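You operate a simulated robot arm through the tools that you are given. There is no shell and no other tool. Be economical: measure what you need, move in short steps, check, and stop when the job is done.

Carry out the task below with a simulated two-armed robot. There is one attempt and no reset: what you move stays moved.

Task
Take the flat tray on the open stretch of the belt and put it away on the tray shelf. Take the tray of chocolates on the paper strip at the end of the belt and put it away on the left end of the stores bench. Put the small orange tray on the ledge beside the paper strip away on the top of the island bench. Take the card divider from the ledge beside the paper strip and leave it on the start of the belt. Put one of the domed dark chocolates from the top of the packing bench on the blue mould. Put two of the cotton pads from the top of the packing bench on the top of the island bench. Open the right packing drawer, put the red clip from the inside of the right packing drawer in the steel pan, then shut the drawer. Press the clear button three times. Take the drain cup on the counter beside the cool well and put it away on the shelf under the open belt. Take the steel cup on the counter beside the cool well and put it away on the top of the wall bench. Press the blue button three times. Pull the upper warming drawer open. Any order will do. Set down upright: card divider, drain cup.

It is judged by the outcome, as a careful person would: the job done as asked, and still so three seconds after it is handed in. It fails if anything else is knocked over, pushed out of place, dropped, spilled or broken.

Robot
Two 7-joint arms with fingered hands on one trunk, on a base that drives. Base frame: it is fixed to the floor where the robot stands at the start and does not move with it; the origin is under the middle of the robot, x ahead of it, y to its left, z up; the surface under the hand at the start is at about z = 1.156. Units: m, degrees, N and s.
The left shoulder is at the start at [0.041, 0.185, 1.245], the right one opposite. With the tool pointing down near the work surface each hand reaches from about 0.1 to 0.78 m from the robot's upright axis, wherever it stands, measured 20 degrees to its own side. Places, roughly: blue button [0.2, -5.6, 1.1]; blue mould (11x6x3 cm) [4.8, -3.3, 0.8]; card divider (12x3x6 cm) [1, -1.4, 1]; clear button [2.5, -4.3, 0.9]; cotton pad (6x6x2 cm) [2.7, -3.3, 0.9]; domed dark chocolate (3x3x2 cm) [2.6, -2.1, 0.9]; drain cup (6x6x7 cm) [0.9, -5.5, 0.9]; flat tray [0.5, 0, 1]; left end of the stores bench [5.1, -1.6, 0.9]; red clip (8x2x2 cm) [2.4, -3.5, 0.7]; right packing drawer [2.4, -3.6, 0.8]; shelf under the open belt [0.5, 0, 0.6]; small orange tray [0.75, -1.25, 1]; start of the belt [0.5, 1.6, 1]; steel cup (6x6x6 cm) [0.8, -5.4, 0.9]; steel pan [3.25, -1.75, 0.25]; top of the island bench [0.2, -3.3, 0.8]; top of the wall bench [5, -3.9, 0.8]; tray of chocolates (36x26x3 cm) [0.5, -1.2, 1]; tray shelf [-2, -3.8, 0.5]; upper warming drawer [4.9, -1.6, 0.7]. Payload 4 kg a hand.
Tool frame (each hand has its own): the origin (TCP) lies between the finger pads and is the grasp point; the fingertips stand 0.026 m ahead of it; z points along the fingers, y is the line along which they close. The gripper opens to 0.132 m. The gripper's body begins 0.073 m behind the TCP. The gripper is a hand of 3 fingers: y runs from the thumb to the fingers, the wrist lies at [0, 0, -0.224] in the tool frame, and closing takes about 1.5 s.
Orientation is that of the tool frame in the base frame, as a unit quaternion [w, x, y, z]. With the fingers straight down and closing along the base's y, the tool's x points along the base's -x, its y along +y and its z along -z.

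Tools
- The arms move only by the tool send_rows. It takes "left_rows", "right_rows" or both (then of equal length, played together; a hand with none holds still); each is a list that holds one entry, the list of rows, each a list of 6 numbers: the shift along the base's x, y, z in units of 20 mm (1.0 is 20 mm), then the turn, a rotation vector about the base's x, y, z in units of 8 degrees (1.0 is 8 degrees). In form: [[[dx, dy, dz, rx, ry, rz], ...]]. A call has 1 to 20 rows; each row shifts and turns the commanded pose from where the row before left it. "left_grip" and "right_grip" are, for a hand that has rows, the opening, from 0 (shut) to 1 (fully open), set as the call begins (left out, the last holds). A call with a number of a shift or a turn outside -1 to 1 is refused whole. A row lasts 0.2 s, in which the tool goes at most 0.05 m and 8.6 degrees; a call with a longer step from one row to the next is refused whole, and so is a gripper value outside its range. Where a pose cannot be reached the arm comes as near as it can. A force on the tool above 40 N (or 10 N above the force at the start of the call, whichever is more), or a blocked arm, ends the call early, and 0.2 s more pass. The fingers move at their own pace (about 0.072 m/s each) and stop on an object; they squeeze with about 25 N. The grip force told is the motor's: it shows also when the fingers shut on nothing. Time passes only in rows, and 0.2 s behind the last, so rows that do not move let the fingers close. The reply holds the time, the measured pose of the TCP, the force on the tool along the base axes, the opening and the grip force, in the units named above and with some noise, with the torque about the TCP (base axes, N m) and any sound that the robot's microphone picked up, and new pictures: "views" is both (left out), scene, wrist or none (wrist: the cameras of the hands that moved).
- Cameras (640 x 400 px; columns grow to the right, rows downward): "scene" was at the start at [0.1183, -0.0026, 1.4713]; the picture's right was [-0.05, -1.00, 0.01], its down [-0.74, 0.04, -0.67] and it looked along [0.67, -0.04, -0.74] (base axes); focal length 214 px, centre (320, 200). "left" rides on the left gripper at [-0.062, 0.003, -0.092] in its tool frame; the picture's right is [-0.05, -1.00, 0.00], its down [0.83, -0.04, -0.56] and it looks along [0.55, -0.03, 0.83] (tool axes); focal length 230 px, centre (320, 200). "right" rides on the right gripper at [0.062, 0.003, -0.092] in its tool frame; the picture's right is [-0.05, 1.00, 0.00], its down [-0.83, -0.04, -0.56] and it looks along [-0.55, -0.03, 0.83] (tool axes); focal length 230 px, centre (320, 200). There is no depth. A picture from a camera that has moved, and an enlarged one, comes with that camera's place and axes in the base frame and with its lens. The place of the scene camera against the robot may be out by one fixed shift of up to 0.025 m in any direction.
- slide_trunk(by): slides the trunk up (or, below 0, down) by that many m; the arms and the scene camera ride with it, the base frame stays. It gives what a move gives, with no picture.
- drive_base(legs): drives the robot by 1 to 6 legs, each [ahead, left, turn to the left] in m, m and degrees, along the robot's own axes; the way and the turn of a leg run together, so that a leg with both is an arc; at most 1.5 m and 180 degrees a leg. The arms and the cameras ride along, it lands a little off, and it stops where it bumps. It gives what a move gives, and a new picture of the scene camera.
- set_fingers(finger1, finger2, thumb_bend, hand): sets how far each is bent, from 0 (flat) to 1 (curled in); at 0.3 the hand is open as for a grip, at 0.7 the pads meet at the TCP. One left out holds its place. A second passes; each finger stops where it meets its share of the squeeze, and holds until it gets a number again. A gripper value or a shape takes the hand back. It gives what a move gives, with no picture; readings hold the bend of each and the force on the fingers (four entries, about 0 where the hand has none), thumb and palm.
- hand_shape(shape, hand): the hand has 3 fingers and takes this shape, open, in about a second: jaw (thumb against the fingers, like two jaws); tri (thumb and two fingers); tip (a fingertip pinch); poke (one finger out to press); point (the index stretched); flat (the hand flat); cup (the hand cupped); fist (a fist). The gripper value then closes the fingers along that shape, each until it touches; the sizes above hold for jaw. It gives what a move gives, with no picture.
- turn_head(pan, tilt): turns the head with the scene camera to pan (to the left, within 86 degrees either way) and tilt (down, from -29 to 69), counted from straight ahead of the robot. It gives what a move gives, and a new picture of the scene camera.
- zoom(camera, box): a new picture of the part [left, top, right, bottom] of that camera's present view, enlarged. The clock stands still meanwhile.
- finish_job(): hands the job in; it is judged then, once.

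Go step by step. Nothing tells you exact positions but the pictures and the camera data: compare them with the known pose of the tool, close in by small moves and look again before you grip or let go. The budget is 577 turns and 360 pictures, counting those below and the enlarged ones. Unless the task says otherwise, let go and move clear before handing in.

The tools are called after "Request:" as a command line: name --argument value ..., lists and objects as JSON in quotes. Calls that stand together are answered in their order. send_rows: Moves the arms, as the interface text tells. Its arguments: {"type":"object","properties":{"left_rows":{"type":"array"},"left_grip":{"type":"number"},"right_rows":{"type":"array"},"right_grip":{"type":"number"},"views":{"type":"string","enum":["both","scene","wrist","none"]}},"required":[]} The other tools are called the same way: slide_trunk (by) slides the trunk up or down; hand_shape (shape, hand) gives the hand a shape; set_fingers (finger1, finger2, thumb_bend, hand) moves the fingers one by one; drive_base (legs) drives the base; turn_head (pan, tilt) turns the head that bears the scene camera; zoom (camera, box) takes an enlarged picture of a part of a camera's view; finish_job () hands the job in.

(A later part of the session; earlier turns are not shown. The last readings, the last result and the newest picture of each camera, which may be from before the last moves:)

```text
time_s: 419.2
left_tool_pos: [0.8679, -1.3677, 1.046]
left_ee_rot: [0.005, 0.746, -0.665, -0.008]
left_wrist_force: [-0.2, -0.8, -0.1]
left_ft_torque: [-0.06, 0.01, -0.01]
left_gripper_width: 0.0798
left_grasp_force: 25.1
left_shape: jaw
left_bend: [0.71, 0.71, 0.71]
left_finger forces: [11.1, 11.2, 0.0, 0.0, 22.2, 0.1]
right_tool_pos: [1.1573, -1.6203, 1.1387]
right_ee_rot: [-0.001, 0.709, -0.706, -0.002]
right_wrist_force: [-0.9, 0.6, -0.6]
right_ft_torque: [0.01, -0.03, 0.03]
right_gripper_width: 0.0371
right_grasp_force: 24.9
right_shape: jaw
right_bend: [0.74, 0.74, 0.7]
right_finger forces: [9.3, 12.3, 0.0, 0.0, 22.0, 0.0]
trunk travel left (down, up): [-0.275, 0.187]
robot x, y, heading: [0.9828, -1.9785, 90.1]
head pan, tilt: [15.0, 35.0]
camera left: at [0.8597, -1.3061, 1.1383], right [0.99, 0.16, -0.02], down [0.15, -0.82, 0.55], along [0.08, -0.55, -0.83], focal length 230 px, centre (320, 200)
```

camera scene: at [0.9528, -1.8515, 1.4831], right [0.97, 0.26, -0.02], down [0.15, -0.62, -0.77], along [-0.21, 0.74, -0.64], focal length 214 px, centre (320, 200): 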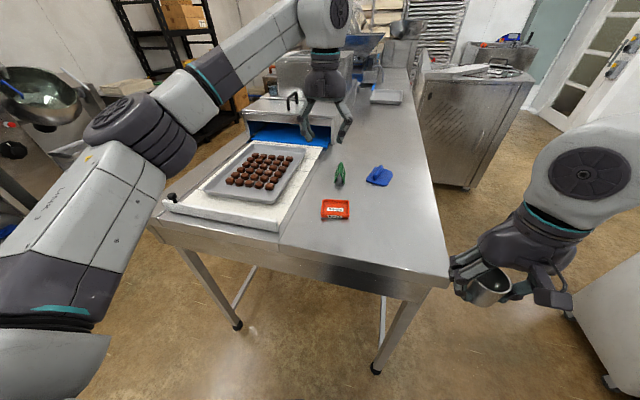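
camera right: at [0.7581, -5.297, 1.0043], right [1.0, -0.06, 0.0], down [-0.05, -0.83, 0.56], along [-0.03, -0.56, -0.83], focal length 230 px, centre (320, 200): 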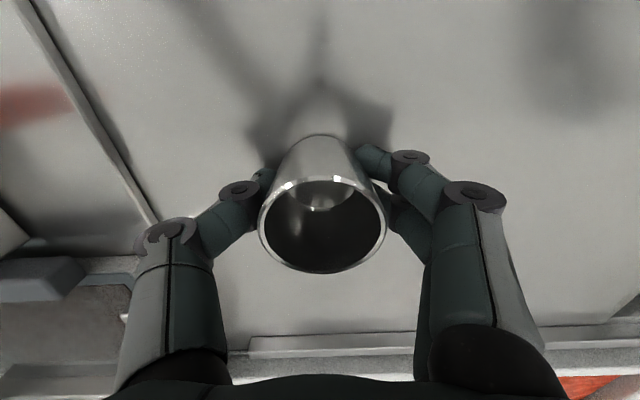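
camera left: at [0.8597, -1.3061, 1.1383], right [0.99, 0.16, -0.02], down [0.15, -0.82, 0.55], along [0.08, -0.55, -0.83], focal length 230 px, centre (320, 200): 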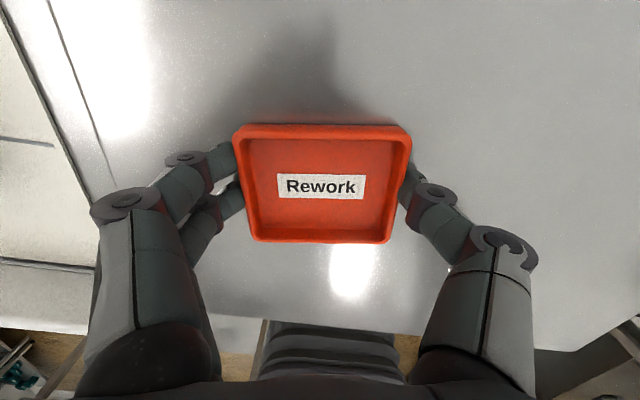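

Request:
send_rows --left_rows '[[[0, 0, 0.6, 0, 0, 0], [0, 0, 0.9, 0, 0, 0], [0, 0, 0.9, 0, 0, 0], [0, 0, 0.9, 0, 0, 0], [0, 0, 0.9, 0, 0, 0], [0, 0, 0.9, 0, 0, 0], [0, 0, 0.9, 0, 0, 0], [0, 0, 0.9, 0, 0, 0], [0, 0, 0.9, 0, 0, 0]]]' --views "none"

Request:
drive_base --legs '[[-0.3, 0, 0], [0, 0, 90], [0, 0, 90], [0, -0.7, 0]]'

Request:
turn_head --pan 0 --tilt 40

```text
time_s: 421.2
left_tool_pos: [0.8698, -1.367, 1.2014]
left_ee_rot: [0.005, 0.746, -0.666, -0.009]
left_wrist_force: [0.2, -0.1, -0.6]
left_ft_torque: [0.01, 0.02, -0.02]
left_gripper_width: 0.0802
left_grasp_force: 24.8
left_shape: jaw
left_bend: [0.71, 0.71, 0.71]
left_finger forces: [11.1, 11.2, 0.1, 0.0, 22.4, 0.0]
right_tool_pos: [1.1586, -1.6197, 1.1396]
right_ee_rot: [-0.001, 0.709, -0.705, -0.002]
right_wrist_force: [-1.1, -0.5, -1.5]
right_ft_torque: [0.03, -0.03, -0.02]
right_gripper_width: 0.0374
right_grasp_force: 24.4
right_shape: jaw
right_bend: [0.74, 0.74, 0.7]
right_finger forces: [9.3, 12.3, 0.0, 0.0, 21.9, 0.0]
trunk travel left (down, up): [-0.275, 0.187]
robot x, y, heading: [0.9802, -1.9788, 90.2]
head pan, tilt: [15.0, 35.0]
```

```text
time_s: 434.3
left_tool_pos: [0.3529, -2.8636, 1.1999]
left_ee_rot: [0.008, 0.683, 0.731, 0.006]
left_wrist_force: [0.1, -0.4, -0.3]
left_ft_torque: [-0.03, 0.01, 0.01]
left_gripper_width: 0.0797
left_grasp_force: 25.2
left_shape: jaw
left_bend: [0.71, 0.71, 0.71]
left_finger forces: [11.1, 11.1, 0.0, 0.1, 22.3, 0.1]
right_tool_pos: [0.0757, -2.5987, 1.139]
right_ee_rot: [0.003, 0.722, 0.692, -0.001]
right_wrist_force: [0.2, 0.0, -0.1]
right_ft_torque: [-0.02, -0.02, 0.0]
right_gripper_width: 0.0369
right_grasp_force: 24.5
right_shape: jaw
right_bend: [0.74, 0.74, 0.7]
right_finger forces: [8.7, 12.3, 0.0, 0.0, 21.8, 0.0]
trunk travel left (down, up): [-0.275, 0.187]
robot x, y, heading: [0.2696, -2.2494, -92.6]
head pan, tilt: [15.0, 35.0]
camera scene: at [0.2825, -2.3755, 1.4825], right [-0.98, -0.21, -0.02], down [-0.12, 0.63, -0.77], along [0.18, -0.74, -0.64], focal length 214 px, centre (320, 200)
```

scene: 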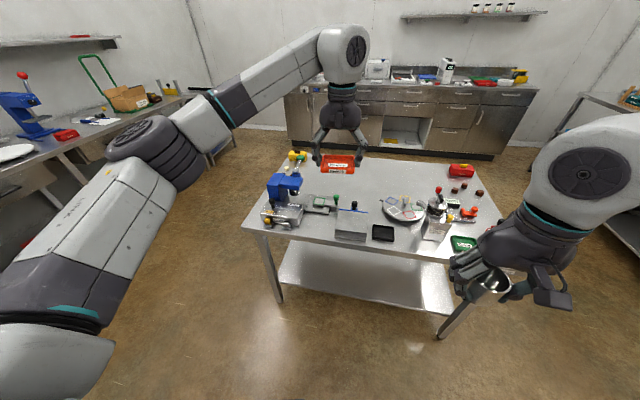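

```text
time_s: 435.1
left_tool_pos: [0.3521, -2.8643, 1.2017]
left_ee_rot: [0.008, 0.683, 0.73, 0.006]
left_wrist_force: [0.4, 0.0, -0.5]
left_ft_torque: [0.02, 0.02, -0.01]
left_gripper_width: 0.08
left_grasp_force: 25.4
left_shape: jaw
left_bend: [0.71, 0.71, 0.71]
left_finger forces: [11.1, 11.2, 0.0, 0.1, 22.4, 0.1]
right_tool_pos: [0.0756, -2.5979, 1.1387]
right_ee_rot: [0.002, 0.722, 0.692, 0.0]
right_wrist_force: [0.8, -0.9, -0.3]
right_ft_torque: [0.03, 0.03, 0.0]
right_gripper_width: 0.0368
right_grasp_force: 25.4
right_shape: jaw
right_bend: [0.74, 0.74, 0.7]
right_finger forces: [8.8, 12.3, 0.0, 0.0, 21.8, 0.1]
trunk travel left (down, up): [-0.275, 0.187]
robot x, y, heading: [0.2711, -2.2488, -92.8]
head pan, tilt: [0.0, 40.0]
camera scene: at [0.2591, -2.3737, 1.475], right [-1.0, 0.04, 0.0], down [0.03, 0.71, -0.7], along [-0.03, -0.7, -0.71], focal length 214 px, centre (320, 200)
```

scene: 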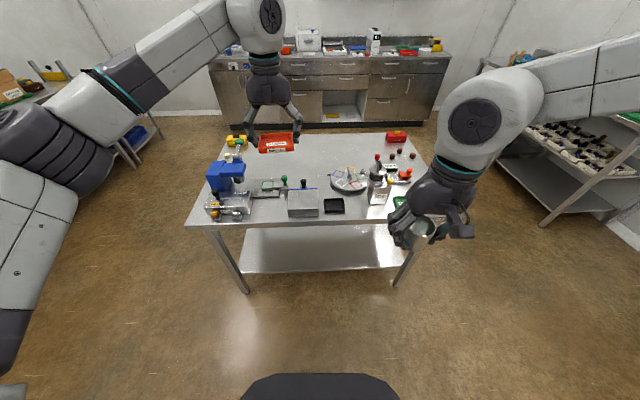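

The far (south) half of the island top is free, so I'll go round and place from the south side.

Request:
drive_base --legs '[[0, 1.0, 2.6], [1.2, 0, 0], [0.75, 0, 0], [0, 0, -90], [0, 0, -90], [0, 0.85, 0]]'

Request:
turn_head --pan 10 --tilt 35

```text
time_s: 461.3
left_tool_pos: [0.3423, -3.5463, 1.201]
left_ee_rot: [0.004, 0.723, -0.691, -0.009]
left_wrist_force: [-0.2, -0.1, -0.5]
left_ft_torque: [-0.05, -0.01, -0.02]
left_gripper_width: 0.0798
left_grasp_force: 24.6
left_shape: jaw
left_bend: [0.71, 0.71, 0.71]
left_finger forces: [11.1, 11.2, 0.1, 0.0, 22.3, 0.0]
right_tool_pos: [0.6144, -3.8195, 1.1395]
right_ee_rot: [0.0, -0.683, 0.73, 0.002]
right_wrist_force: [-0.3, -0.2, -0.5]
right_ft_torque: [-0.04, 0.02, 0.01]
right_gripper_width: 0.0369
right_grasp_force: 24.7
right_shape: jaw
right_bend: [0.74, 0.74, 0.7]
right_finger forces: [8.2, 12.2, 0.0, 0.1, 21.5, 0.0]
trunk travel left (down, up): [-0.275, 0.187]
robot x, y, heading: [0.4111, -4.1632, 85.9]
head pan, tilt: [0.0, 40.0]
camera scene: at [0.4155, -4.0362, 1.475], right [1.0, -0.07, 0.0], down [-0.05, -0.71, -0.7], along [0.05, 0.7, -0.71], focal length 214 px, centre (320, 200)
```

scene: 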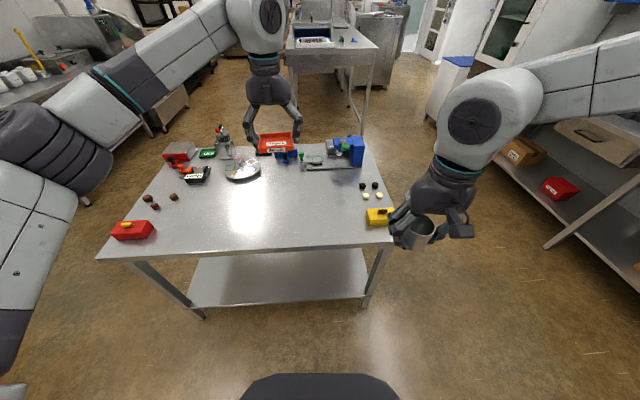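

```text
time_s: 462.0
left_tool_pos: [0.3415, -3.5475, 1.2007]
left_ee_rot: [0.006, 0.723, -0.691, -0.008]
left_wrist_force: [-0.6, 0.6, -0.6]
left_ft_torque: [0.0, 0.03, -0.03]
left_gripper_width: 0.08
left_grasp_force: 24.6
left_shape: jaw
left_bend: [0.71, 0.71, 0.71]
left_finger forces: [11.1, 11.2, 0.0, 0.0, 22.3, 0.1]
right_tool_pos: [0.6129, -3.8188, 1.138]
right_ee_rot: [0.0, -0.683, 0.731, 0.002]
right_wrist_force: [-0.3, 0.3, -0.7]
right_ft_torque: [0.05, -0.02, 0.01]
right_gripper_width: 0.0367
right_grasp_force: 24.9
right_shape: jaw
right_bend: [0.74, 0.74, 0.7]
right_finger forces: [8.2, 12.4, 0.0, 0.1, 21.6, 0.0]
trunk travel left (down, up): [-0.275, 0.187]
robot x, y, heading: [0.4099, -4.1637, 86.4]
head pan, tilt: [10.0, 35.0]
camera scene: at [0.3997, -4.0327, 1.4823], right [0.99, 0.11, -0.02], down [0.06, -0.64, -0.76], along [-0.09, 0.76, -0.64], focal length 214 px, centre (320, 200)
```

scene: 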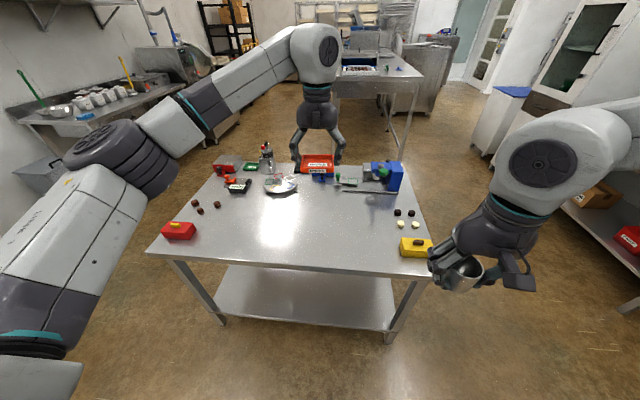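

Request:
slide_trunk --by -0.2

Request:
send_rows --left_rows '[[[-0.2, 0.5, -0.7, 0, 0, 0], [-0.2, 0.5, -0.7, 0, 0, 0], [-0.2, 0.5, -0.7, 0, 0, 0], [-0.2, 0.5, -0.7, 0, 0, 0], [-0.2, 0.5, -0.7, 0, 0, 0], [-0.2, 0.5, -0.7, 0, 0, 0], [-0.2, 0.5, -0.7, 0, 0, 0]]]'

```text
time_s: 464.2
left_tool_pos: [0.3421, -3.5478, 1.0015]
left_ee_rot: [0.004, 0.723, -0.691, -0.009]
left_wrist_force: [1.2, -0.5, -1.6]
left_ft_torque: [0.04, 0.03, 0.04]
left_gripper_width: 0.08
left_grasp_force: 25.1
left_shape: jaw
left_bend: [0.71, 0.71, 0.71]
left_finger forces: [11.2, 11.2, 0.1, 0.0, 22.3, 0.0]
right_tool_pos: [0.6141, -3.8202, 0.9395]
right_ee_rot: [0.001, -0.684, 0.73, 0.002]
right_wrist_force: [1.3, 0.2, -0.7]
right_ft_torque: [0.03, -0.02, 0.01]
right_gripper_width: 0.0367
right_grasp_force: 24.4
right_shape: jaw
right_bend: [0.74, 0.74, 0.7]
right_finger forces: [8.2, 12.3, 0.1, 0.1, 21.6, 0.0]
trunk travel left (down, up): [-0.075, 0.387]
robot x, y, heading: [0.4127, -4.1667, 85.9]
head pan, tilt: [10.0, 35.0]
```

```text
time_s: 465.8
left_tool_pos: [0.315, -3.4776, 0.9023]
left_ee_rot: [0.006, 0.723, -0.691, -0.007]
left_wrist_force: [-0.6, -0.2, -0.1]
left_ft_torque: [0.0, 0.03, -0.02]
left_gripper_width: 0.08
left_grasp_force: 25.4
left_shape: jaw
left_bend: [0.71, 0.71, 0.71]
left_finger forces: [11.1, 11.2, 0.0, 0.1, 22.3, 0.0]
right_tool_pos: [0.6154, -3.8191, 0.9375]
right_ee_rot: [0.001, -0.683, 0.73, 0.001]
right_wrist_force: [-0.6, -0.4, -0.7]
right_ft_torque: [0.01, 0.01, -0.01]
right_gripper_width: 0.037
right_grasp_force: 25.2
right_shape: jaw
right_bend: [0.74, 0.74, 0.7]
right_finger forces: [8.3, 12.2, 0.0, 0.0, 21.6, 0.1]
trunk travel left (down, up): [-0.075, 0.387]
robot x, y, heading: [0.4119, -4.165, 86.5]
head pan, tilt: [10.0, 35.0]
camera scene: at [0.4101, -3.8815, 1.214], right [0.99, 0.1, -0.06], down [0.04, -0.83, -0.55], along [-0.11, 0.54, -0.83], focal length 214 px, centre (320, 200)
camera left: at [0.3101, -3.4151, 0.9952], right [1.0, 0.1, -0.02], down [0.09, -0.83, 0.55], along [0.04, -0.55, -0.83], focal length 230 px, centre (320, 200)
```

scene: 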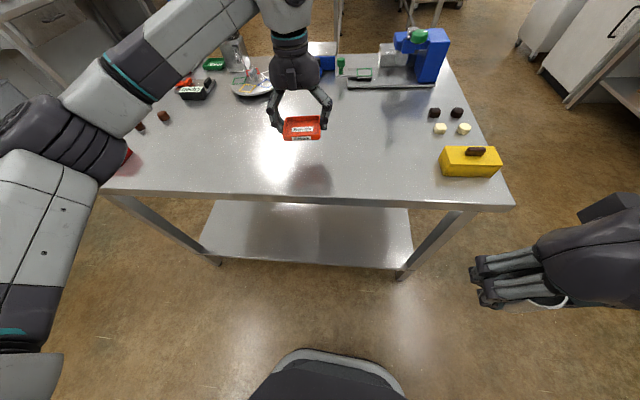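
left: 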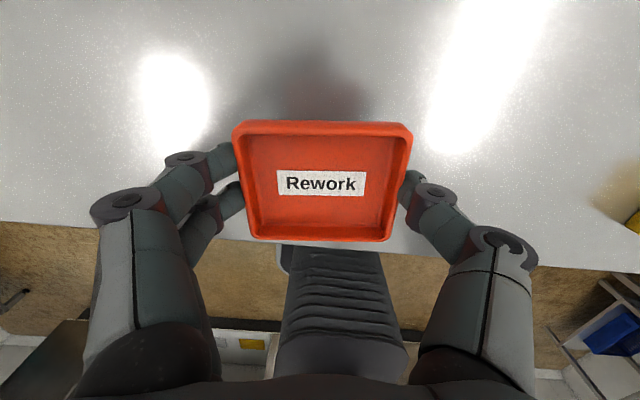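

Request:
send_rows --left_rows '[[[0, 0.8, -0.2, 0, 0, 0], [0, 0.8, -0.2, 0, 0, 0], [0, 0.5, -0.3, 0, 0, 0], [0, 0, -0.3, 0, 0, 0], [0, 0, -0.3, 0, 0, 0], [0, 0, -0.25, 0, 0, 0], [0, 0, -0.25, 0, 0, 0], [0, 0, -0.25, 0, 0, 0], [0, 0, -0.25, 0, 0, 0]]]' --views "none"

```text
time_s: 467.8
left_tool_pos: [0.3153, -3.4359, 0.8559]
left_ee_rot: [0.005, 0.723, -0.691, -0.007]
left_wrist_force: [-0.1, 0.6, -0.7]
left_ft_torque: [-0.01, -0.02, -0.01]
left_gripper_width: 0.08
left_grasp_force: 25.1
left_shape: jaw
left_bend: [0.71, 0.71, 0.71]
left_finger forces: [11.0, 11.2, 0.0, 0.0, 22.3, 0.0]
right_tool_pos: [0.6137, -3.8189, 0.9393]
right_ee_rot: [0.0, -0.684, 0.73, 0.002]
right_wrist_force: [0.8, 0.0, -0.1]
right_ft_torque: [-0.01, 0.0, 0.03]
right_gripper_width: 0.0369
right_grasp_force: 25.1
right_shape: jaw
right_bend: [0.74, 0.74, 0.7]
right_finger forces: [8.2, 12.2, 0.0, 0.0, 21.5, 0.0]
trunk travel left (down, up): [-0.075, 0.387]
robot x, y, heading: [0.4097, -4.1664, 86.1]
head pan, tilt: [10.0, 35.0]
```

Request:
send_rows --left_rows '[[[0, 0, -0.2, 0, 0, 0], [0, 0, -0.2, 0, 0, 0], [0, 0, -0.2, 0, 0, 0], [0, 0, -0.2, 0, 0, 0], [0, 0, -0.2, 0, 0, 0], [0, 0, -0.2, 0, 0, 0], [0, 0, -0.2, 0, 0, 0], [0, 0, -0.2, 0, 0, 0]]]' --views "wrist"

```text
time_s: 469.6
left_tool_pos: [0.3139, -3.4353, 0.8273]
left_ee_rot: [0.003, 0.723, -0.691, -0.008]
left_wrist_force: [-1.5, 0.8, 11.8]
left_ft_torque: [0.03, -0.44, 0.04]
left_gripper_width: 0.08
left_grasp_force: 24.9
left_shape: jaw
left_bend: [0.71, 0.71, 0.71]
left_finger forces: [11.6, 12.0, 0.0, 0.1, 32.4, 0.0]
right_tool_pos: [0.6144, -3.8204, 0.9388]
right_ee_rot: [0.002, -0.683, 0.73, 0.003]
right_wrist_force: [-0.1, 0.3, -1.1]
right_ft_torque: [0.0, 0.04, -0.01]
right_gripper_width: 0.037
right_grasp_force: 24.7
right_shape: jaw
right_bend: [0.74, 0.74, 0.7]
right_finger forces: [8.3, 12.2, 0.0, 0.1, 21.6, 0.0]
trunk travel left (down, up): [-0.075, 0.387]
robot x, y, heading: [0.4124, -4.1658, 86.2]
head pan, tilt: [10.0, 35.0]
camera left: at [0.3103, -3.3738, 0.9199], right [1.0, 0.1, -0.02], down [0.09, -0.83, 0.55], along [0.04, -0.55, -0.84], focal length 230 px, centre (320, 200)
```

left: 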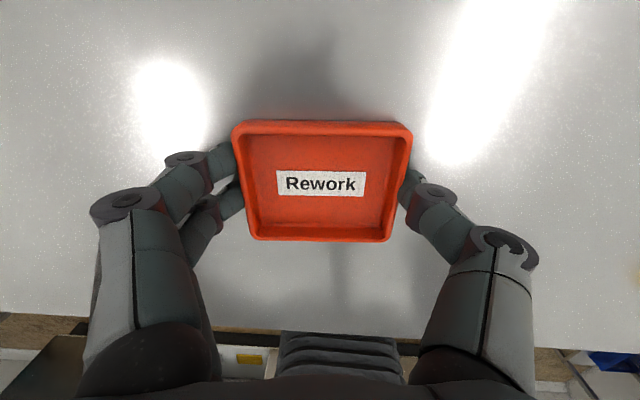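

Tray is down on the island. Release and lift.

Request:
send_rows --left_rows '[[[0, 0, 0, 0, 0, 0], [0, 0, 0, 0, 0, 0], [0, 0, 0, 0, 0, 0], [0, 0, 0.2, 0, 0, 0], [0, 0, 0.8, 0, 0, 0], [0, 0, 0.9, 0, 0, 0], [0, 0, 0.9, 0, 0, 0], [0, 0, 0.9, 0, 0, 0], [0, 0, 0.9, 0, 0, 0], [0, -0.3, 0.9, 0, 0, 0], [0, -0.5, 0.9, 0, 0, 0]]]' --left_grip 1

```text
time_s: 472.0
left_tool_pos: [0.314, -3.4517, 0.9536]
left_ee_rot: [0.005, 0.723, -0.691, -0.009]
left_wrist_force: [0.0, -0.4, -0.2]
left_ft_torque: [0.06, 0.0, -0.02]
left_gripper_width: 0.1318
left_grasp_force: 0.0
left_shape: jaw
left_bend: [0.3, 0.3, 0.3]
left_finger forces: [0.0, 0.0, 0.0, 0.0, 0.1, 0.0]
right_tool_pos: [0.6142, -3.8202, 0.9396]
right_ee_rot: [0.001, -0.683, 0.73, 0.003]
right_wrist_force: [0.2, 0.6, -0.1]
right_ft_torque: [-0.03, 0.01, 0.0]
right_gripper_width: 0.0367
right_grasp_force: 24.9
right_shape: jaw
right_bend: [0.74, 0.74, 0.7]
right_finger forces: [8.3, 12.2, 0.1, 0.0, 21.6, 0.1]
trunk travel left (down, up): [-0.075, 0.387]
robot x, y, heading: [0.411, -4.164, 86.1]
head pan, tilt: [10.0, 35.0]
camera scene: at [0.4102, -3.8826, 1.2144], right [0.99, 0.1, -0.06], down [0.04, -0.83, -0.55], along [-0.11, 0.55, -0.83], focal length 214 px, centre (320, 200)
camera left: at [0.3103, -3.3901, 1.0465], right [1.0, 0.1, -0.02], down [0.09, -0.83, 0.55], along [0.04, -0.55, -0.83], focal length 230 px, centre (320, 200)
```

scene: 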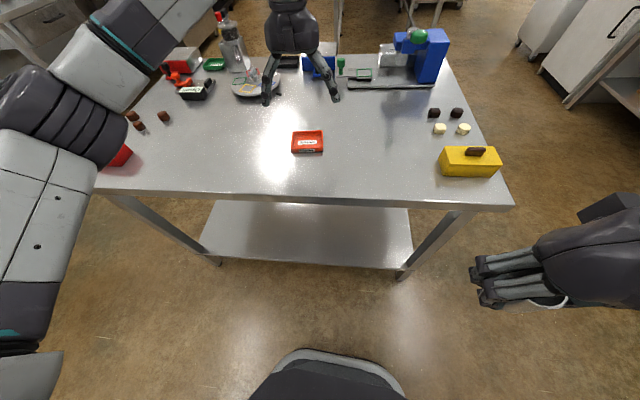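
left: 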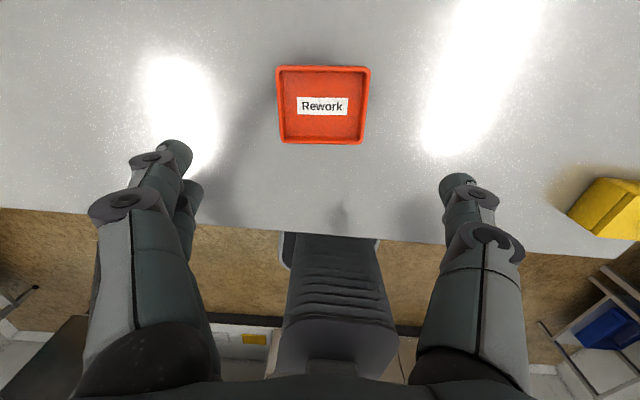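

Orange tray done. Now the clear button on the scale: raise the trunk and drive east.

Request:
slide_trunk --by 0.2

Request:
drive_base --legs '[[-0.25, 0, 0], [0, 0, -86], [1.1, -0.05, 0]]'

Request:
turn_head --pan 5 --tilt 30

Request:
zoom --camera "scene" --box '[180, 100, 420, 250]'

```text
time_s: 474.1
left_tool_pos: [0.3143, -3.4515, 1.1513]
left_ee_rot: [0.006, 0.723, -0.691, -0.008]
left_wrist_force: [0.0, 0.0, -0.2]
left_ft_torque: [0.0, -0.02, 0.02]
left_gripper_width: 0.1318
left_grasp_force: 0.1
left_shape: jaw
left_bend: [0.3, 0.3, 0.3]
left_finger forces: [0.0, 0.0, 0.1, 0.0, 0.0, 0.0]
right_tool_pos: [0.613, -3.8191, 1.1382]
right_ee_rot: [0.001, -0.683, 0.73, 0.002]
right_wrist_force: [0.1, -0.1, -0.3]
right_ft_torque: [-0.01, 0.01, 0.0]
right_gripper_width: 0.0367
right_grasp_force: 24.7
right_shape: jaw
right_bend: [0.74, 0.74, 0.7]
right_finger forces: [8.4, 12.4, 0.1, 0.1, 21.6, 0.1]
trunk travel left (down, up): [-0.275, 0.187]
robot x, y, heading: [0.4134, -4.1645, 86.1]
head pan, tilt: [10.0, 35.0]
```

```text
time_s: 484.8
left_tool_pos: [2.1803, -4.3573, 1.1533]
left_ee_rot: [0.002, -0.044, 0.999, 0.01]
left_wrist_force: [0.0, 0.3, -0.2]
left_ft_torque: [-0.01, 0.02, 0.0]
left_gripper_width: 0.1317
left_grasp_force: 0.1
left_shape: jaw
left_bend: [0.3, 0.3, 0.3]
left_finger forces: [0.1, 0.0, 0.1, 0.1, 0.0, 0.0]
right_tool_pos: [1.8243, -4.6738, 1.1394]
right_ee_rot: [0.003, 0.012, 1.0, 0.001]
right_wrist_force: [-0.1, 0.8, -1.7]
right_ft_torque: [0.03, -0.03, 0.0]
right_gripper_width: 0.0368
right_grasp_force: 24.3
right_shape: jaw
right_bend: [0.74, 0.74, 0.7]
right_finger forces: [8.2, 12.5, 0.0, 0.1, 21.4, 0.0]
trunk travel left (down, up): [-0.275, 0.187]
robot x, y, heading: [1.4759, -4.4867, -1.4]
head pan, tilt: [10.0, 35.0]
camera scene: at [1.5964, -4.4716, 1.4824], right [0.15, -0.99, -0.02], down [-0.64, -0.08, -0.76], along [0.75, 0.12, -0.64], focal length 214 px, centre (320, 200)
```

scene: 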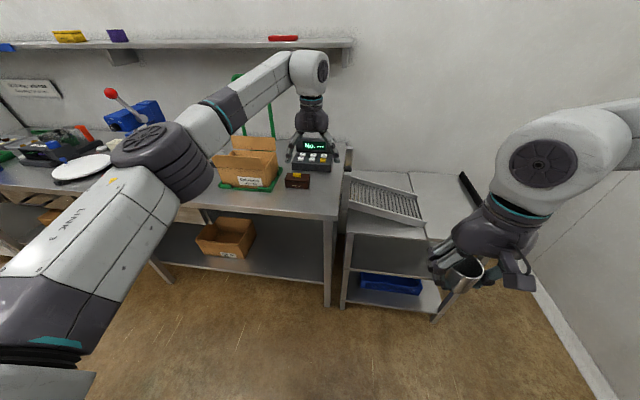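

```text
time_s: 485.5
left_tool_pos: [2.1798, -4.3569, 1.152]
left_ee_rot: [0.001, -0.044, 0.999, 0.011]
left_wrist_force: [-0.1, -0.5, 0.1]
left_ft_torque: [-0.01, -0.02, 0.0]
left_gripper_width: 0.1321
left_grasp_force: 0.2
left_shape: jaw
left_bend: [0.3, 0.3, 0.3]
left_finger forces: [0.0, 0.1, 0.0, 0.0, 0.1, 0.1]
right_tool_pos: [1.8258, -4.6731, 1.138]
right_ee_rot: [0.002, 0.012, 1.0, 0.0]
right_wrist_force: [0.4, 0.4, -0.1]
right_ft_torque: [0.0, 0.0, 0.0]
right_gripper_width: 0.0369
right_grasp_force: 24.5
right_shape: jaw
right_bend: [0.74, 0.74, 0.7]
right_finger forces: [8.2, 12.3, 0.0, 0.0, 21.6, 0.0]
trunk travel left (down, up): [-0.275, 0.187]
robot x, y, heading: [1.4749, -4.485, -1.2]
head pan, tilt: [5.0, 30.0]
camera scene: at [1.6009, -4.4791, 1.4897], right [0.06, -1.0, -0.01], down [-0.58, -0.03, -0.82], along [0.81, 0.06, -0.58], focal length 214 px, centre (320, 200)
```

scene: 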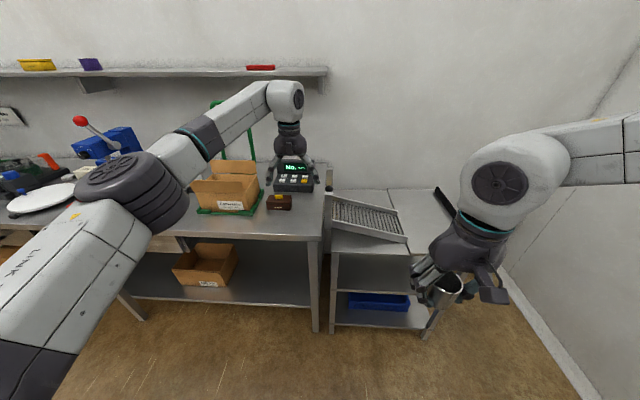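

```text
2.67 times, centred on (300, 175) of scene
camera zoom: at [1.6009, -4.4791, 1.4897], right [0.06, -1.0, -0.01], down [-0.58, -0.03, -0.82], along [0.81, 0.06, -0.58], focal length 572 px, centre (373, 267)
```

zoom: 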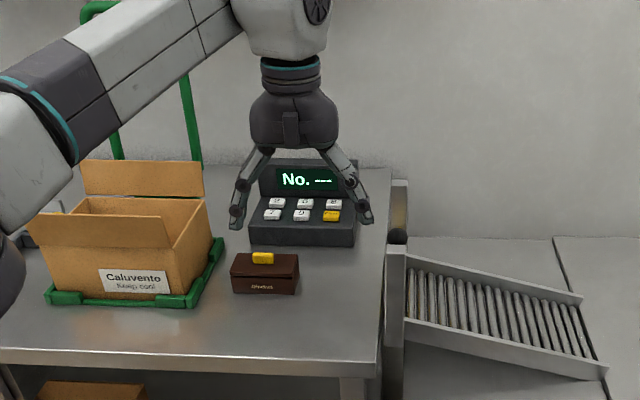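

The device with the "No. ---" display has six small keys. I'll pull the left hand aside and read the key labels.

Request:
send_rows --left_rows '[[[-1, 0.3, 0.8, 0, 0, 0], [-1, 0.3, 0.8, 0, 0, 0], [-1, 0.3, 0.8, 0, 0, 0], [-1, 0.3, 0.8, 0, 0, 0], [-1, 0.3, 0.8, 0, 0, 0], [-1, 0.3, 0.8, 0, 0, 0]]]' --left_grip 0 --views "none"

Request:
zoom --camera "scene" --box '[262, 155, 326, 195]'

```text
time_s: 486.9
left_tool_pos: [2.0586, -4.3212, 1.2493]
left_ee_rot: [0.003, -0.044, 0.999, 0.01]
left_wrist_force: [-0.4, 0.4, -0.2]
left_ft_torque: [0.0, 0.01, 0.04]
left_gripper_width: 0.0
left_grasp_force: 25.2
left_shape: jaw
left_bend: [0.64, 0.64, 0.66]
left_finger forces: [0.0, 0.1, 0.1, 0.1, 0.0, 0.0]
right_tool_pos: [1.8244, -4.6726, 1.1394]
right_ee_rot: [0.002, 0.012, 1.0, 0.001]
right_wrist_force: [0.2, 0.2, -0.1]
right_ft_torque: [0.0, 0.03, 0.02]
right_gripper_width: 0.0368
right_grasp_force: 24.9
right_shape: jaw
right_bend: [0.74, 0.74, 0.7]
right_finger forces: [8.2, 12.4, 0.1, 0.0, 21.5, 0.0]
trunk travel left (down, up): [-0.275, 0.187]
robot x, y, heading: [1.4752, -4.487, -1.2]
head pan, tilt: [5.0, 30.0]
```

```text
10.00 times, centred on (294, 175) of scene
camera zoom: at [1.5997, -4.4786, 1.4899], right [0.06, -1.0, -0.01], down [-0.58, -0.03, -0.82], along [0.82, 0.06, -0.58], focal length 2145 px, centre (580, 450)
```

zoom: 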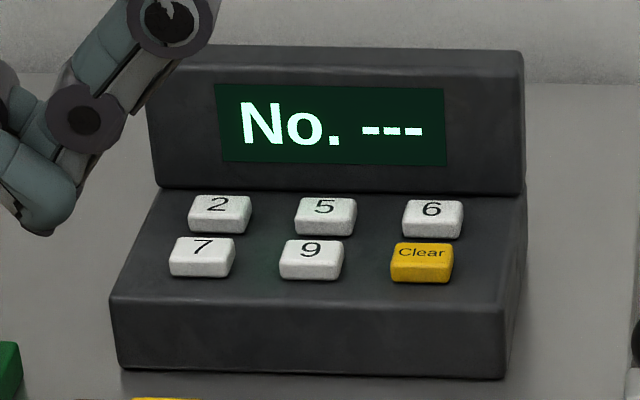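

The yellow key is "Clear", small, with other keys near. I'll use a single-finger shape and see where its tip is.

Request:
hand_shape --shape "point" --hand "left"

Request:
zoom --camera "left" --box '[0, 0, 640, 400]'

Request:
zoom --camera "scene" --box '[200, 80, 360, 180]'

Request:
hand_shape --shape "poke" --hand "left"

Request:
zoom --camera "scene" --box '[200, 80, 360, 180]'

```text
time_s: 487.8
left_tool_pos: [2.0606, -4.3219, 1.2482]
left_ee_rot: [0.001, -0.045, 0.999, 0.01]
left_wrist_force: [-0.4, -0.7, 0.4]
left_ft_torque: [0.0, 0.0, 0.04]
left_gripper_width: 0.0002
left_grasp_force: 0.1
left_shape: point
left_bend: [0.12, 1.0, 0.51]
left_finger forces: [0.0, 0.1, 0.0, 0.0, 0.0, 0.0]
right_tool_pos: [1.8258, -4.6724, 1.1398]
right_ee_rot: [0.002, 0.012, 1.0, 0.001]
right_wrist_force: [0.3, -0.2, -0.8]
right_ft_torque: [0.02, 0.03, 0.02]
right_gripper_width: 0.0367
right_grasp_force: 25.2
right_shape: jaw
right_bend: [0.74, 0.74, 0.7]
right_finger forces: [8.2, 12.4, 0.0, 0.1, 21.4, 0.0]
trunk travel left (down, up): [-0.275, 0.187]
robot x, y, heading: [1.4686, -4.484, -1.4]
head pan, tilt: [5.0, 30.0]
```

```text
1.00 times, centred on (320, 200) of left (not enlarged: the box is as wide or as high as the picture)
camera zoom: at [2.1217, -4.3136, 1.3416], right [0.14, -0.99, -0.02], down [-0.82, -0.13, 0.55], along [-0.55, -0.06, -0.83], focal length 230 px, centre (320, 200)
```

zoom: 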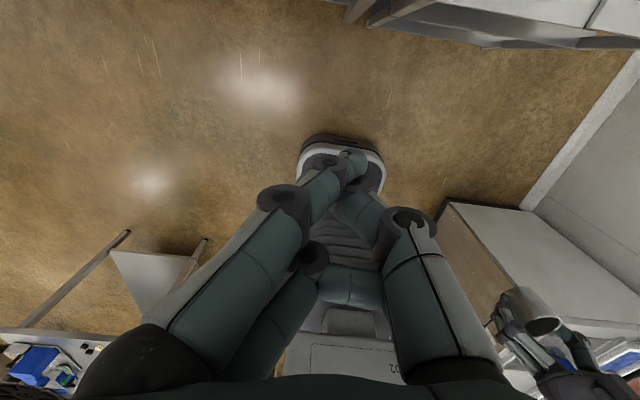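

```text
4.00 times, centred on (280, 130) of scene
camera zoom: at [1.6008, -4.4791, 1.4898], right [0.06, -1.0, -0.01], down [-0.58, -0.03, -0.82], along [0.82, 0.06, -0.58], focal length 858 px, centre (480, 480)
```

zoom: 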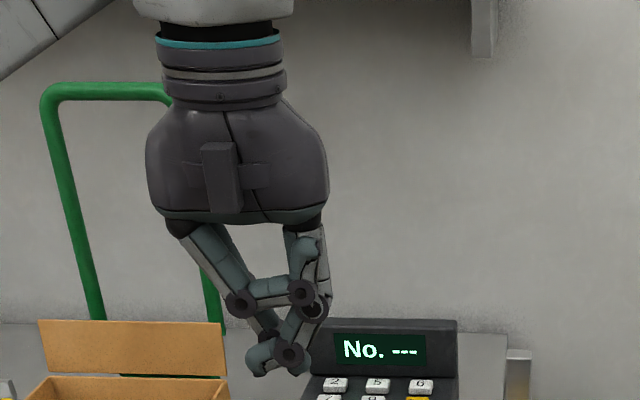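

```text
time_s: 488.7
left_tool_pos: [2.0605, -4.3217, 1.2484]
left_ee_rot: [0.003, -0.044, 0.999, 0.01]
left_wrist_force: [-0.2, 0.5, 0.0]
left_ft_torque: [-0.05, -0.03, 0.0]
left_gripper_width: 0.0
left_grasp_force: 0.0
left_shape: poke
left_bend: [0.97, 1.0, 1.0]
left_finger forces: [0.1, 0.0, 0.1, 0.0, 0.0, 0.0]
right_tool_pos: [1.8255, -4.6721, 1.1387]
right_ee_rot: [0.002, 0.012, 1.0, 0.001]
right_wrist_force: [-0.4, 0.0, -0.5]
right_ft_torque: [-0.01, 0.04, -0.01]
right_gripper_width: 0.0368
right_grasp_force: 25.0
right_shape: jaw
right_bend: [0.74, 0.74, 0.7]
right_finger forces: [8.2, 12.5, 0.0, 0.1, 21.4, 0.0]
trunk travel left (down, up): [-0.275, 0.187]
robot x, y, heading: [1.4724, -4.4839, -1.5]
head pan, tilt: [5.0, 30.0]
```

```text
4.00 times, centred on (280, 130) of scene
camera zoom: at [1.6006, -4.4791, 1.4898], right [0.06, -1.0, -0.01], down [-0.58, -0.03, -0.82], along [0.82, 0.06, -0.58], focal length 858 px, centre (480, 480)
```

zoom: 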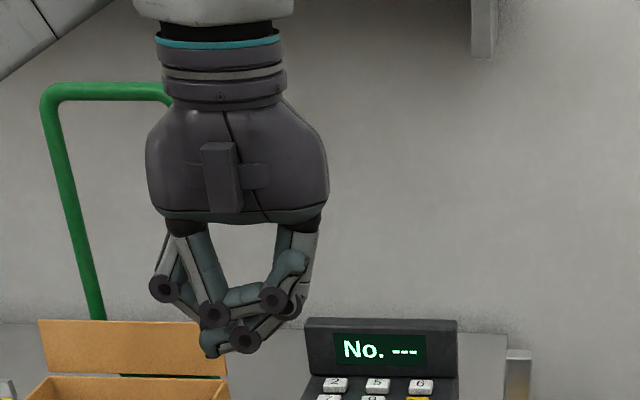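

I'll instead use the closed jaw turned 90° so its two fingertips lie along the key row, and move closer.

Request:
hand_shape --shape "jaw" --hand "left"

Request:
send_rows --left_rows '[[[0, 0, 0.3, 0, 0, -1], [0, 0, 0.3, 0, 0, -1], [0, 0, 0.3, 0, 0, -1], [0, 0, 0, 0, 0, -1], [0, 0, 0, 0, 0, -1], [0, 0, 0, 0, 0, -1], [0, 0, 0, 0, 0, -1], [0, 0, 0, 0, 0, -1], [0, 0, 0, 0, 0, -1], [0, 0, 0, 0, 0, -1], [0, 0, 0, 0, 0, -0.9]]]' --left_grip 0 --views "none"

Request:
drive_base --legs '[[0.38, 0, 1.4]]'

```text
time_s: 489.6
left_tool_pos: [2.0605, -4.3214, 1.249]
left_ee_rot: [0.001, -0.044, 0.999, 0.009]
left_wrist_force: [-0.2, 0.0, 1.5]
left_ft_torque: [0.0, -0.02, -0.03]
left_gripper_width: 0.095
left_grasp_force: 0.0
left_shape: jaw
left_bend: [0.3, 0.82, 0.3]
left_finger forces: [0.0, 0.0, 0.0, 0.0, 0.0, 0.0]
right_tool_pos: [1.8258, -4.6728, 1.1387]
right_ee_rot: [0.002, 0.011, 1.0, 0.0]
right_wrist_force: [0.3, -0.5, -0.1]
right_ft_torque: [-0.04, -0.01, 0.01]
right_gripper_width: 0.0369
right_grasp_force: 25.5
right_shape: jaw
right_bend: [0.74, 0.74, 0.7]
right_finger forces: [8.1, 12.4, 0.0, 0.0, 21.6, 0.0]
trunk travel left (down, up): [-0.275, 0.187]
robot x, y, heading: [1.4723, -4.4852, -1.4]
head pan, tilt: [5.0, 30.0]
```

```text
time_s: 492.0
left_tool_pos: [2.0592, -4.3209, 1.2653]
left_ee_rot: [0.009, 0.658, 0.753, 0.005]
left_wrist_force: [-0.4, 0.4, -1.2]
left_ft_torque: [-0.02, -0.01, 0.02]
left_gripper_width: 0.0002
left_grasp_force: 24.9
left_shape: jaw
left_bend: [0.65, 0.74, 0.74]
left_finger forces: [0.1, 0.1, 0.1, 0.0, 0.1, 0.0]
right_tool_pos: [1.8257, -4.6722, 1.1385]
right_ee_rot: [0.002, 0.011, 1.0, 0.001]
right_wrist_force: [0.2, -0.1, -0.8]
right_ft_torque: [-0.05, 0.0, 0.02]
right_gripper_width: 0.0365
right_grasp_force: 25.2
right_shape: jaw
right_bend: [0.74, 0.74, 0.7]
right_finger forces: [8.2, 12.4, 0.1, 0.0, 21.4, 0.1]
trunk travel left (down, up): [-0.275, 0.187]
robot x, y, heading: [1.4708, -4.4846, -1.2]
head pan, tilt: [5.0, 30.0]
```

```text
time_s: 494.4
left_tool_pos: [2.4295, -4.3112, 1.2672]
left_ee_rot: [0.009, 0.648, 0.762, 0.006]
left_wrist_force: [0.1, 0.8, -0.9]
left_ft_torque: [-0.02, -0.04, 0.02]
left_gripper_width: 0.0
left_grasp_force: 24.9
left_shape: jaw
left_bend: [0.65, 0.74, 0.74]
left_finger forces: [0.0, 0.1, 0.1, 0.0, 0.0, 0.1]
right_tool_pos: [2.2041, -4.6671, 1.1383]
right_ee_rot: [0.003, -0.002, 1.0, 0.001]
right_wrist_force: [0.6, 0.7, -1.1]
right_ft_torque: [-0.01, 0.01, 0.0]
right_gripper_width: 0.0367
right_grasp_force: 24.8
right_shape: jaw
right_bend: [0.74, 0.74, 0.7]
right_finger forces: [8.2, 12.4, 0.0, 0.1, 21.5, 0.0]
trunk travel left (down, up): [-0.275, 0.187]
robot x, y, heading: [1.8451, -4.4875, 0.0]
head pan, tilt: [5.0, 30.0]
camera scene: at [1.974, -4.4796, 1.49], right [0.09, -1.0, -0.01], down [-0.57, -0.04, -0.82], along [0.81, 0.08, -0.58], focal length 214 px, centre (320, 200)
```

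scene: 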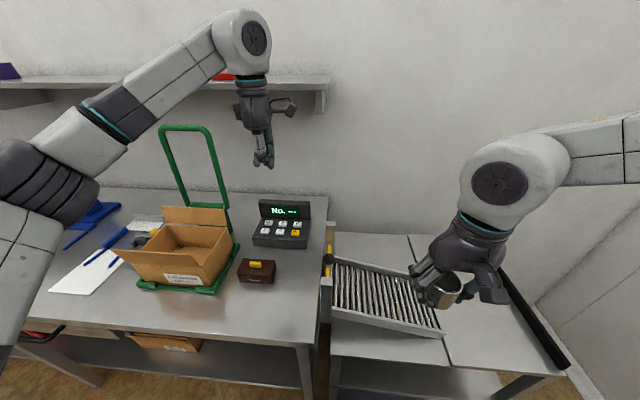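

Request:
send_rows --left_rows '[[[0.6, 0, 0, 0, 0, 0], [0.6, 0, 0, 0, 0, 0], [0.6, 0, 0, 0, 0, 0], [0.6, 0, 0, 0, 0, 0], [0.6, -0.2, 0, 0, 0, 0], [0.6, -0.2, 0, 0, 0, 0], [0.6, -0.2, 0, 0, 0, 0], [0.6, -0.2, 0, 0, 0, 0]]]' --left_grip 1 --views "none"

Request:
send_rows --left_rows '[[[0, 0, -0.8, 0, 0, 0], [0, 0, -0.8, 0, 0, 0], [0, 0, -0.8, 0, 0, 0], [0, 0, -0.8, 0, 0, 0], [0, 0, -0.8, 0, 0, 0], [0, 0, -0.8, 0, 0, 0], [0, 0, -0.8, 0, 0, 0], [0, 0, -0.8, 0, 0, 0], [0, 0, -0.8, 0, 0, 0]]]' --left_grip 0 --views "both"

```text
time_s: 496.2
left_tool_pos: [2.5261, -4.3277, 1.2666]
left_ee_rot: [0.007, 0.648, 0.762, 0.006]
left_wrist_force: [-0.3, -1.2, 0.6]
left_ft_torque: [0.03, -0.04, -0.02]
left_gripper_width: 0.1319
left_grasp_force: 0.1
left_shape: jaw
left_bend: [0.3, 0.3, 0.3]
left_finger forces: [0.1, 0.0, 0.0, 0.1, 0.0, 0.1]
right_tool_pos: [2.2046, -4.6674, 1.1395]
right_ee_rot: [0.002, -0.001, 1.0, 0.001]
right_wrist_force: [-0.3, 0.2, -0.3]
right_ft_torque: [0.01, 0.03, 0.0]
right_gripper_width: 0.037
right_grasp_force: 24.1
right_shape: jaw
right_bend: [0.74, 0.74, 0.7]
right_finger forces: [8.2, 12.3, 0.0, 0.0, 21.5, 0.0]
trunk travel left (down, up): [-0.275, 0.187]
robot x, y, heading: [1.8507, -4.4884, -0.1]
head pan, tilt: [5.0, 30.0]
```

```text
time_s: 498.2
left_tool_pos: [2.5258, -4.3256, 1.1216]
left_ee_rot: [0.007, 0.648, 0.762, 0.005]
left_wrist_force: [0.2, 0.0, 0.7]
left_ft_torque: [-0.01, 0.0, -0.01]
left_gripper_width: 0.0
left_grasp_force: 25.0
left_shape: jaw
left_bend: [0.64, 0.64, 0.66]
left_finger forces: [0.0, 0.0, 0.0, 0.0, 0.0, 0.0]
right_tool_pos: [2.204, -4.6669, 1.1382]
right_ee_rot: [0.002, -0.001, 1.0, 0.001]
right_wrist_force: [0.1, 0.1, -0.1]
right_ft_torque: [0.02, 0.04, 0.0]
right_gripper_width: 0.0367
right_grasp_force: 24.5
right_shape: jaw
right_bend: [0.74, 0.74, 0.7]
right_finger forces: [8.2, 12.4, 0.0, 0.1, 21.5, 0.0]
trunk travel left (down, up): [-0.275, 0.187]
robot x, y, heading: [1.8465, -4.4938, 0.1]
head pan, tilt: [5.0, 30.0]
camera scene: at [1.9753, -4.4794, 1.4897], right [0.09, -1.0, -0.01], down [-0.57, -0.05, -0.82], along [0.81, 0.08, -0.58], focal length 214 px, centre (320, 200)
camera left: at [2.538, -4.3845, 1.2145], right [-0.98, -0.21, -0.02], down [-0.19, 0.81, 0.55], along [-0.1, 0.54, -0.83], focal length 230 px, centre (320, 200)
```

scene: 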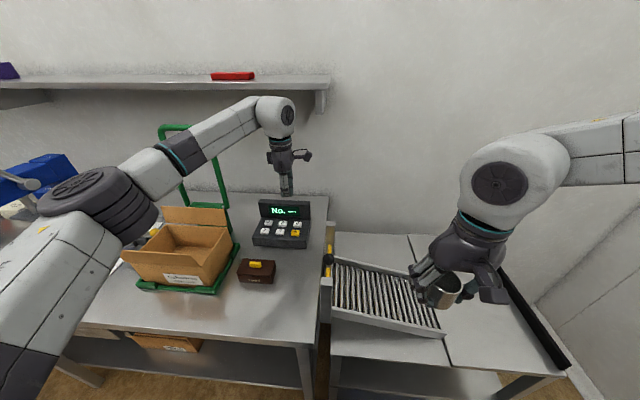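
left: 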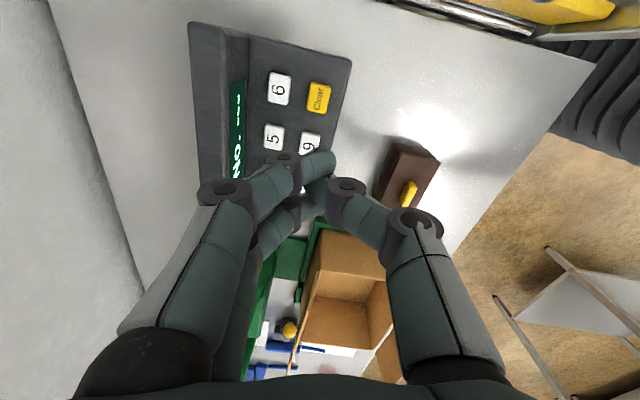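

Request:
send_rows --left_rows '[[[0.15, -0.3, -0.8, 0, 0, 0], [0.15, -0.3, -0.8, 0, 0, 0], [0.15, -0.3, -0.8, 0, 0, 0], [0, 0, -0.8, 0, 0, 0], [0, 0, -0.8, 0, 0, 0], [0, 0, -0.8, 0, 0, 0], [0, 0, -0.8, 0, 0, 0]]]' --views "wrist"

Request:
zoom --camera "scene" --box '[240, 180, 336, 240]'

```text
time_s: 499.8
left_tool_pos: [2.533, -4.3463, 1.0106]
left_ee_rot: [0.007, 0.648, 0.762, 0.005]
left_wrist_force: [0.3, 0.8, 0.6]
left_ft_torque: [-0.03, -0.06, 0.03]
left_gripper_width: 0.0002
left_grasp_force: 24.1
left_shape: jaw
left_bend: [0.64, 0.64, 0.66]
left_finger forces: [0.0, 0.1, 0.1, 0.0, 0.1, 0.1]
right_tool_pos: [2.2048, -4.6673, 1.138]
right_ee_rot: [0.001, -0.002, 1.0, 0.001]
right_wrist_force: [0.6, -0.3, -0.4]
right_ft_torque: [-0.01, 0.03, 0.01]
right_gripper_width: 0.0367
right_grasp_force: 25.1
right_shape: jaw
right_bend: [0.74, 0.74, 0.7]
right_finger forces: [8.2, 12.5, 0.0, 0.1, 21.4, 0.1]
trunk travel left (down, up): [-0.275, 0.187]
robot x, y, heading: [1.8473, -4.4922, 0.0]
head pan, tilt: [5.0, 30.0]
camera left: at [2.545, -4.4038, 1.103], right [-0.98, -0.21, -0.02], down [-0.19, 0.81, 0.55], along [-0.1, 0.54, -0.83], focal length 230 px, centre (320, 200)
```

left: 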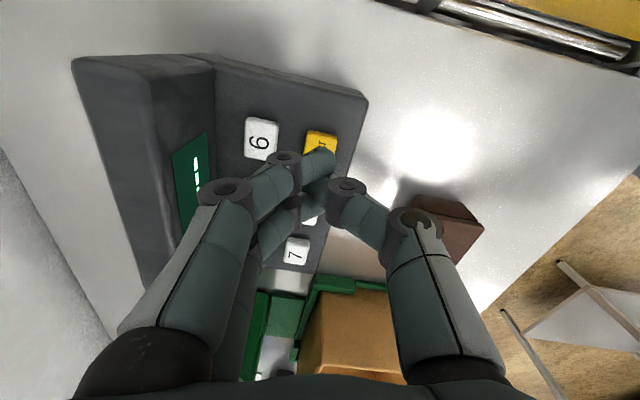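

```text
6.67 times, centred on (288, 210) of scene
camera zoom: at [1.9753, -4.4794, 1.4897], right [0.09, -1.0, -0.01], down [-0.57, -0.05, -0.82], along [0.81, 0.08, -0.58], focal length 1430 px, centre (533, 133)
```

zoom: 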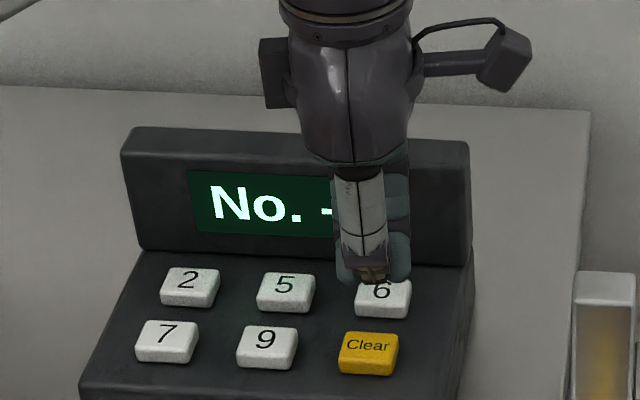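

Request:
send_rows --left_rows '[[[0, 0, -0.3, 0, 0, 0], [0, 0, -0.3, 0, 0, 0], [0, 0, -0.3, 0, 0, 0], [0, 0, -0.2, 0, 0, 0], [0, 0, -0.2, 0, 0, 0], [0, 0, -0.2, 0, 0, 0]]]' --views "wrist"

Request:
zoom --camera "scene" --box '[240, 180, 336, 240]'

```text
time_s: 501.2
left_tool_pos: [2.5347, -4.346, 0.9813]
left_ee_rot: [0.009, 0.647, 0.762, 0.006]
left_wrist_force: [-0.4, 1.2, -0.7]
left_ft_torque: [-0.01, 0.03, 0.0]
left_gripper_width: 0.0
left_grasp_force: 24.7
left_shape: jaw
left_bend: [0.64, 0.64, 0.66]
left_finger forces: [0.0, 0.0, 0.0, 0.1, 0.0, 0.1]
right_tool_pos: [2.2045, -4.6682, 1.1384]
right_ee_rot: [0.002, -0.002, 1.0, 0.0]
right_wrist_force: [0.0, -0.2, -0.8]
right_ft_torque: [-0.03, -0.01, 0.04]
right_gripper_width: 0.0366
right_grasp_force: 24.8
right_shape: jaw
right_bend: [0.74, 0.74, 0.7]
right_finger forces: [8.2, 12.5, 0.0, 0.1, 21.6, 0.0]
trunk travel left (down, up): [-0.275, 0.187]
robot x, y, heading: [1.8485, -4.4875, 0.0]
head pan, tilt: [5.0, 30.0]
camera left: at [2.5462, -4.4036, 1.0728], right [-0.98, -0.21, -0.02], down [-0.19, 0.81, 0.55], along [-0.1, 0.54, -0.83], focal length 230 px, centre (320, 200)
```

left: 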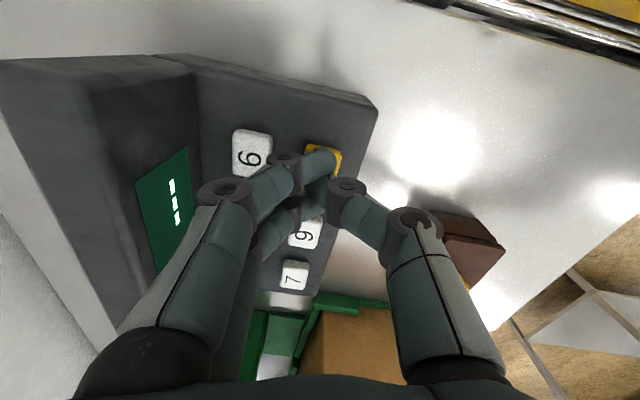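

```text
6.67 times, centred on (288, 210) of scene
camera zoom: at [1.975, -4.4796, 1.4898], right [0.09, -1.0, -0.01], down [-0.57, -0.04, -0.82], along [0.81, 0.08, -0.58], focal length 1430 px, centre (533, 133)
```

zoom: 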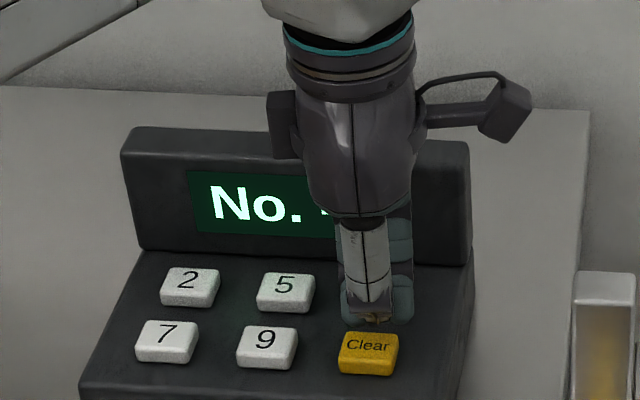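

Request:
send_rows --left_rows '[[[0, 0.2, -0.2, 0, 0, 0], [0, 0, -0.2, 0, 0, 0], [0, 0, -0.2, 0, 0, 0], [0, 0, -0.2, 0, 0, 0], [0, 0, -0.2, 0, 0, 0]]]' --views "none"

Request:
zoom --camera "scene" --box '[240, 180, 336, 240]'

```text
time_s: 502.4
left_tool_pos: [2.5355, -4.34, 0.961]
left_ee_rot: [0.008, 0.647, 0.762, 0.006]
left_wrist_force: [-0.8, 0.6, 2.1]
left_ft_torque: [0.04, -0.04, -0.01]
left_gripper_width: 0.0
left_grasp_force: 25.3
left_shape: jaw
left_bend: [0.64, 0.64, 0.66]
left_finger forces: [0.1, 0.1, 0.0, 0.0, 0.1, 0.0]
right_tool_pos: [2.2046, -4.6676, 1.1384]
right_ee_rot: [0.003, -0.002, 1.0, 0.0]
right_wrist_force: [0.2, 0.8, -0.6]
right_ft_torque: [0.02, -0.01, 0.02]
right_gripper_width: 0.0366
right_grasp_force: 25.1
right_shape: jaw
right_bend: [0.74, 0.74, 0.7]
right_finger forces: [8.2, 12.3, 0.1, 0.1, 21.5, 0.1]
trunk travel left (down, up): [-0.275, 0.187]
robot x, y, heading: [1.8399, -4.4885, 0.1]
head pan, tilt: [5.0, 30.0]
```

```text
6.67 times, centred on (288, 210) of scene
camera zoom: at [1.9749, -4.4797, 1.4898], right [0.09, -1.0, -0.01], down [-0.57, -0.04, -0.82], along [0.81, 0.08, -0.58], focal length 1430 px, centre (533, 133)
```

zoom: 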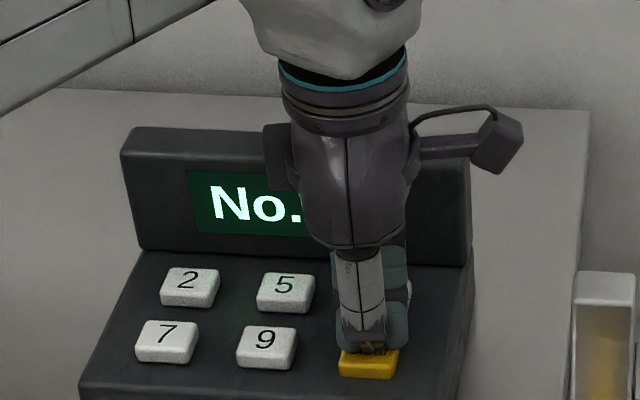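

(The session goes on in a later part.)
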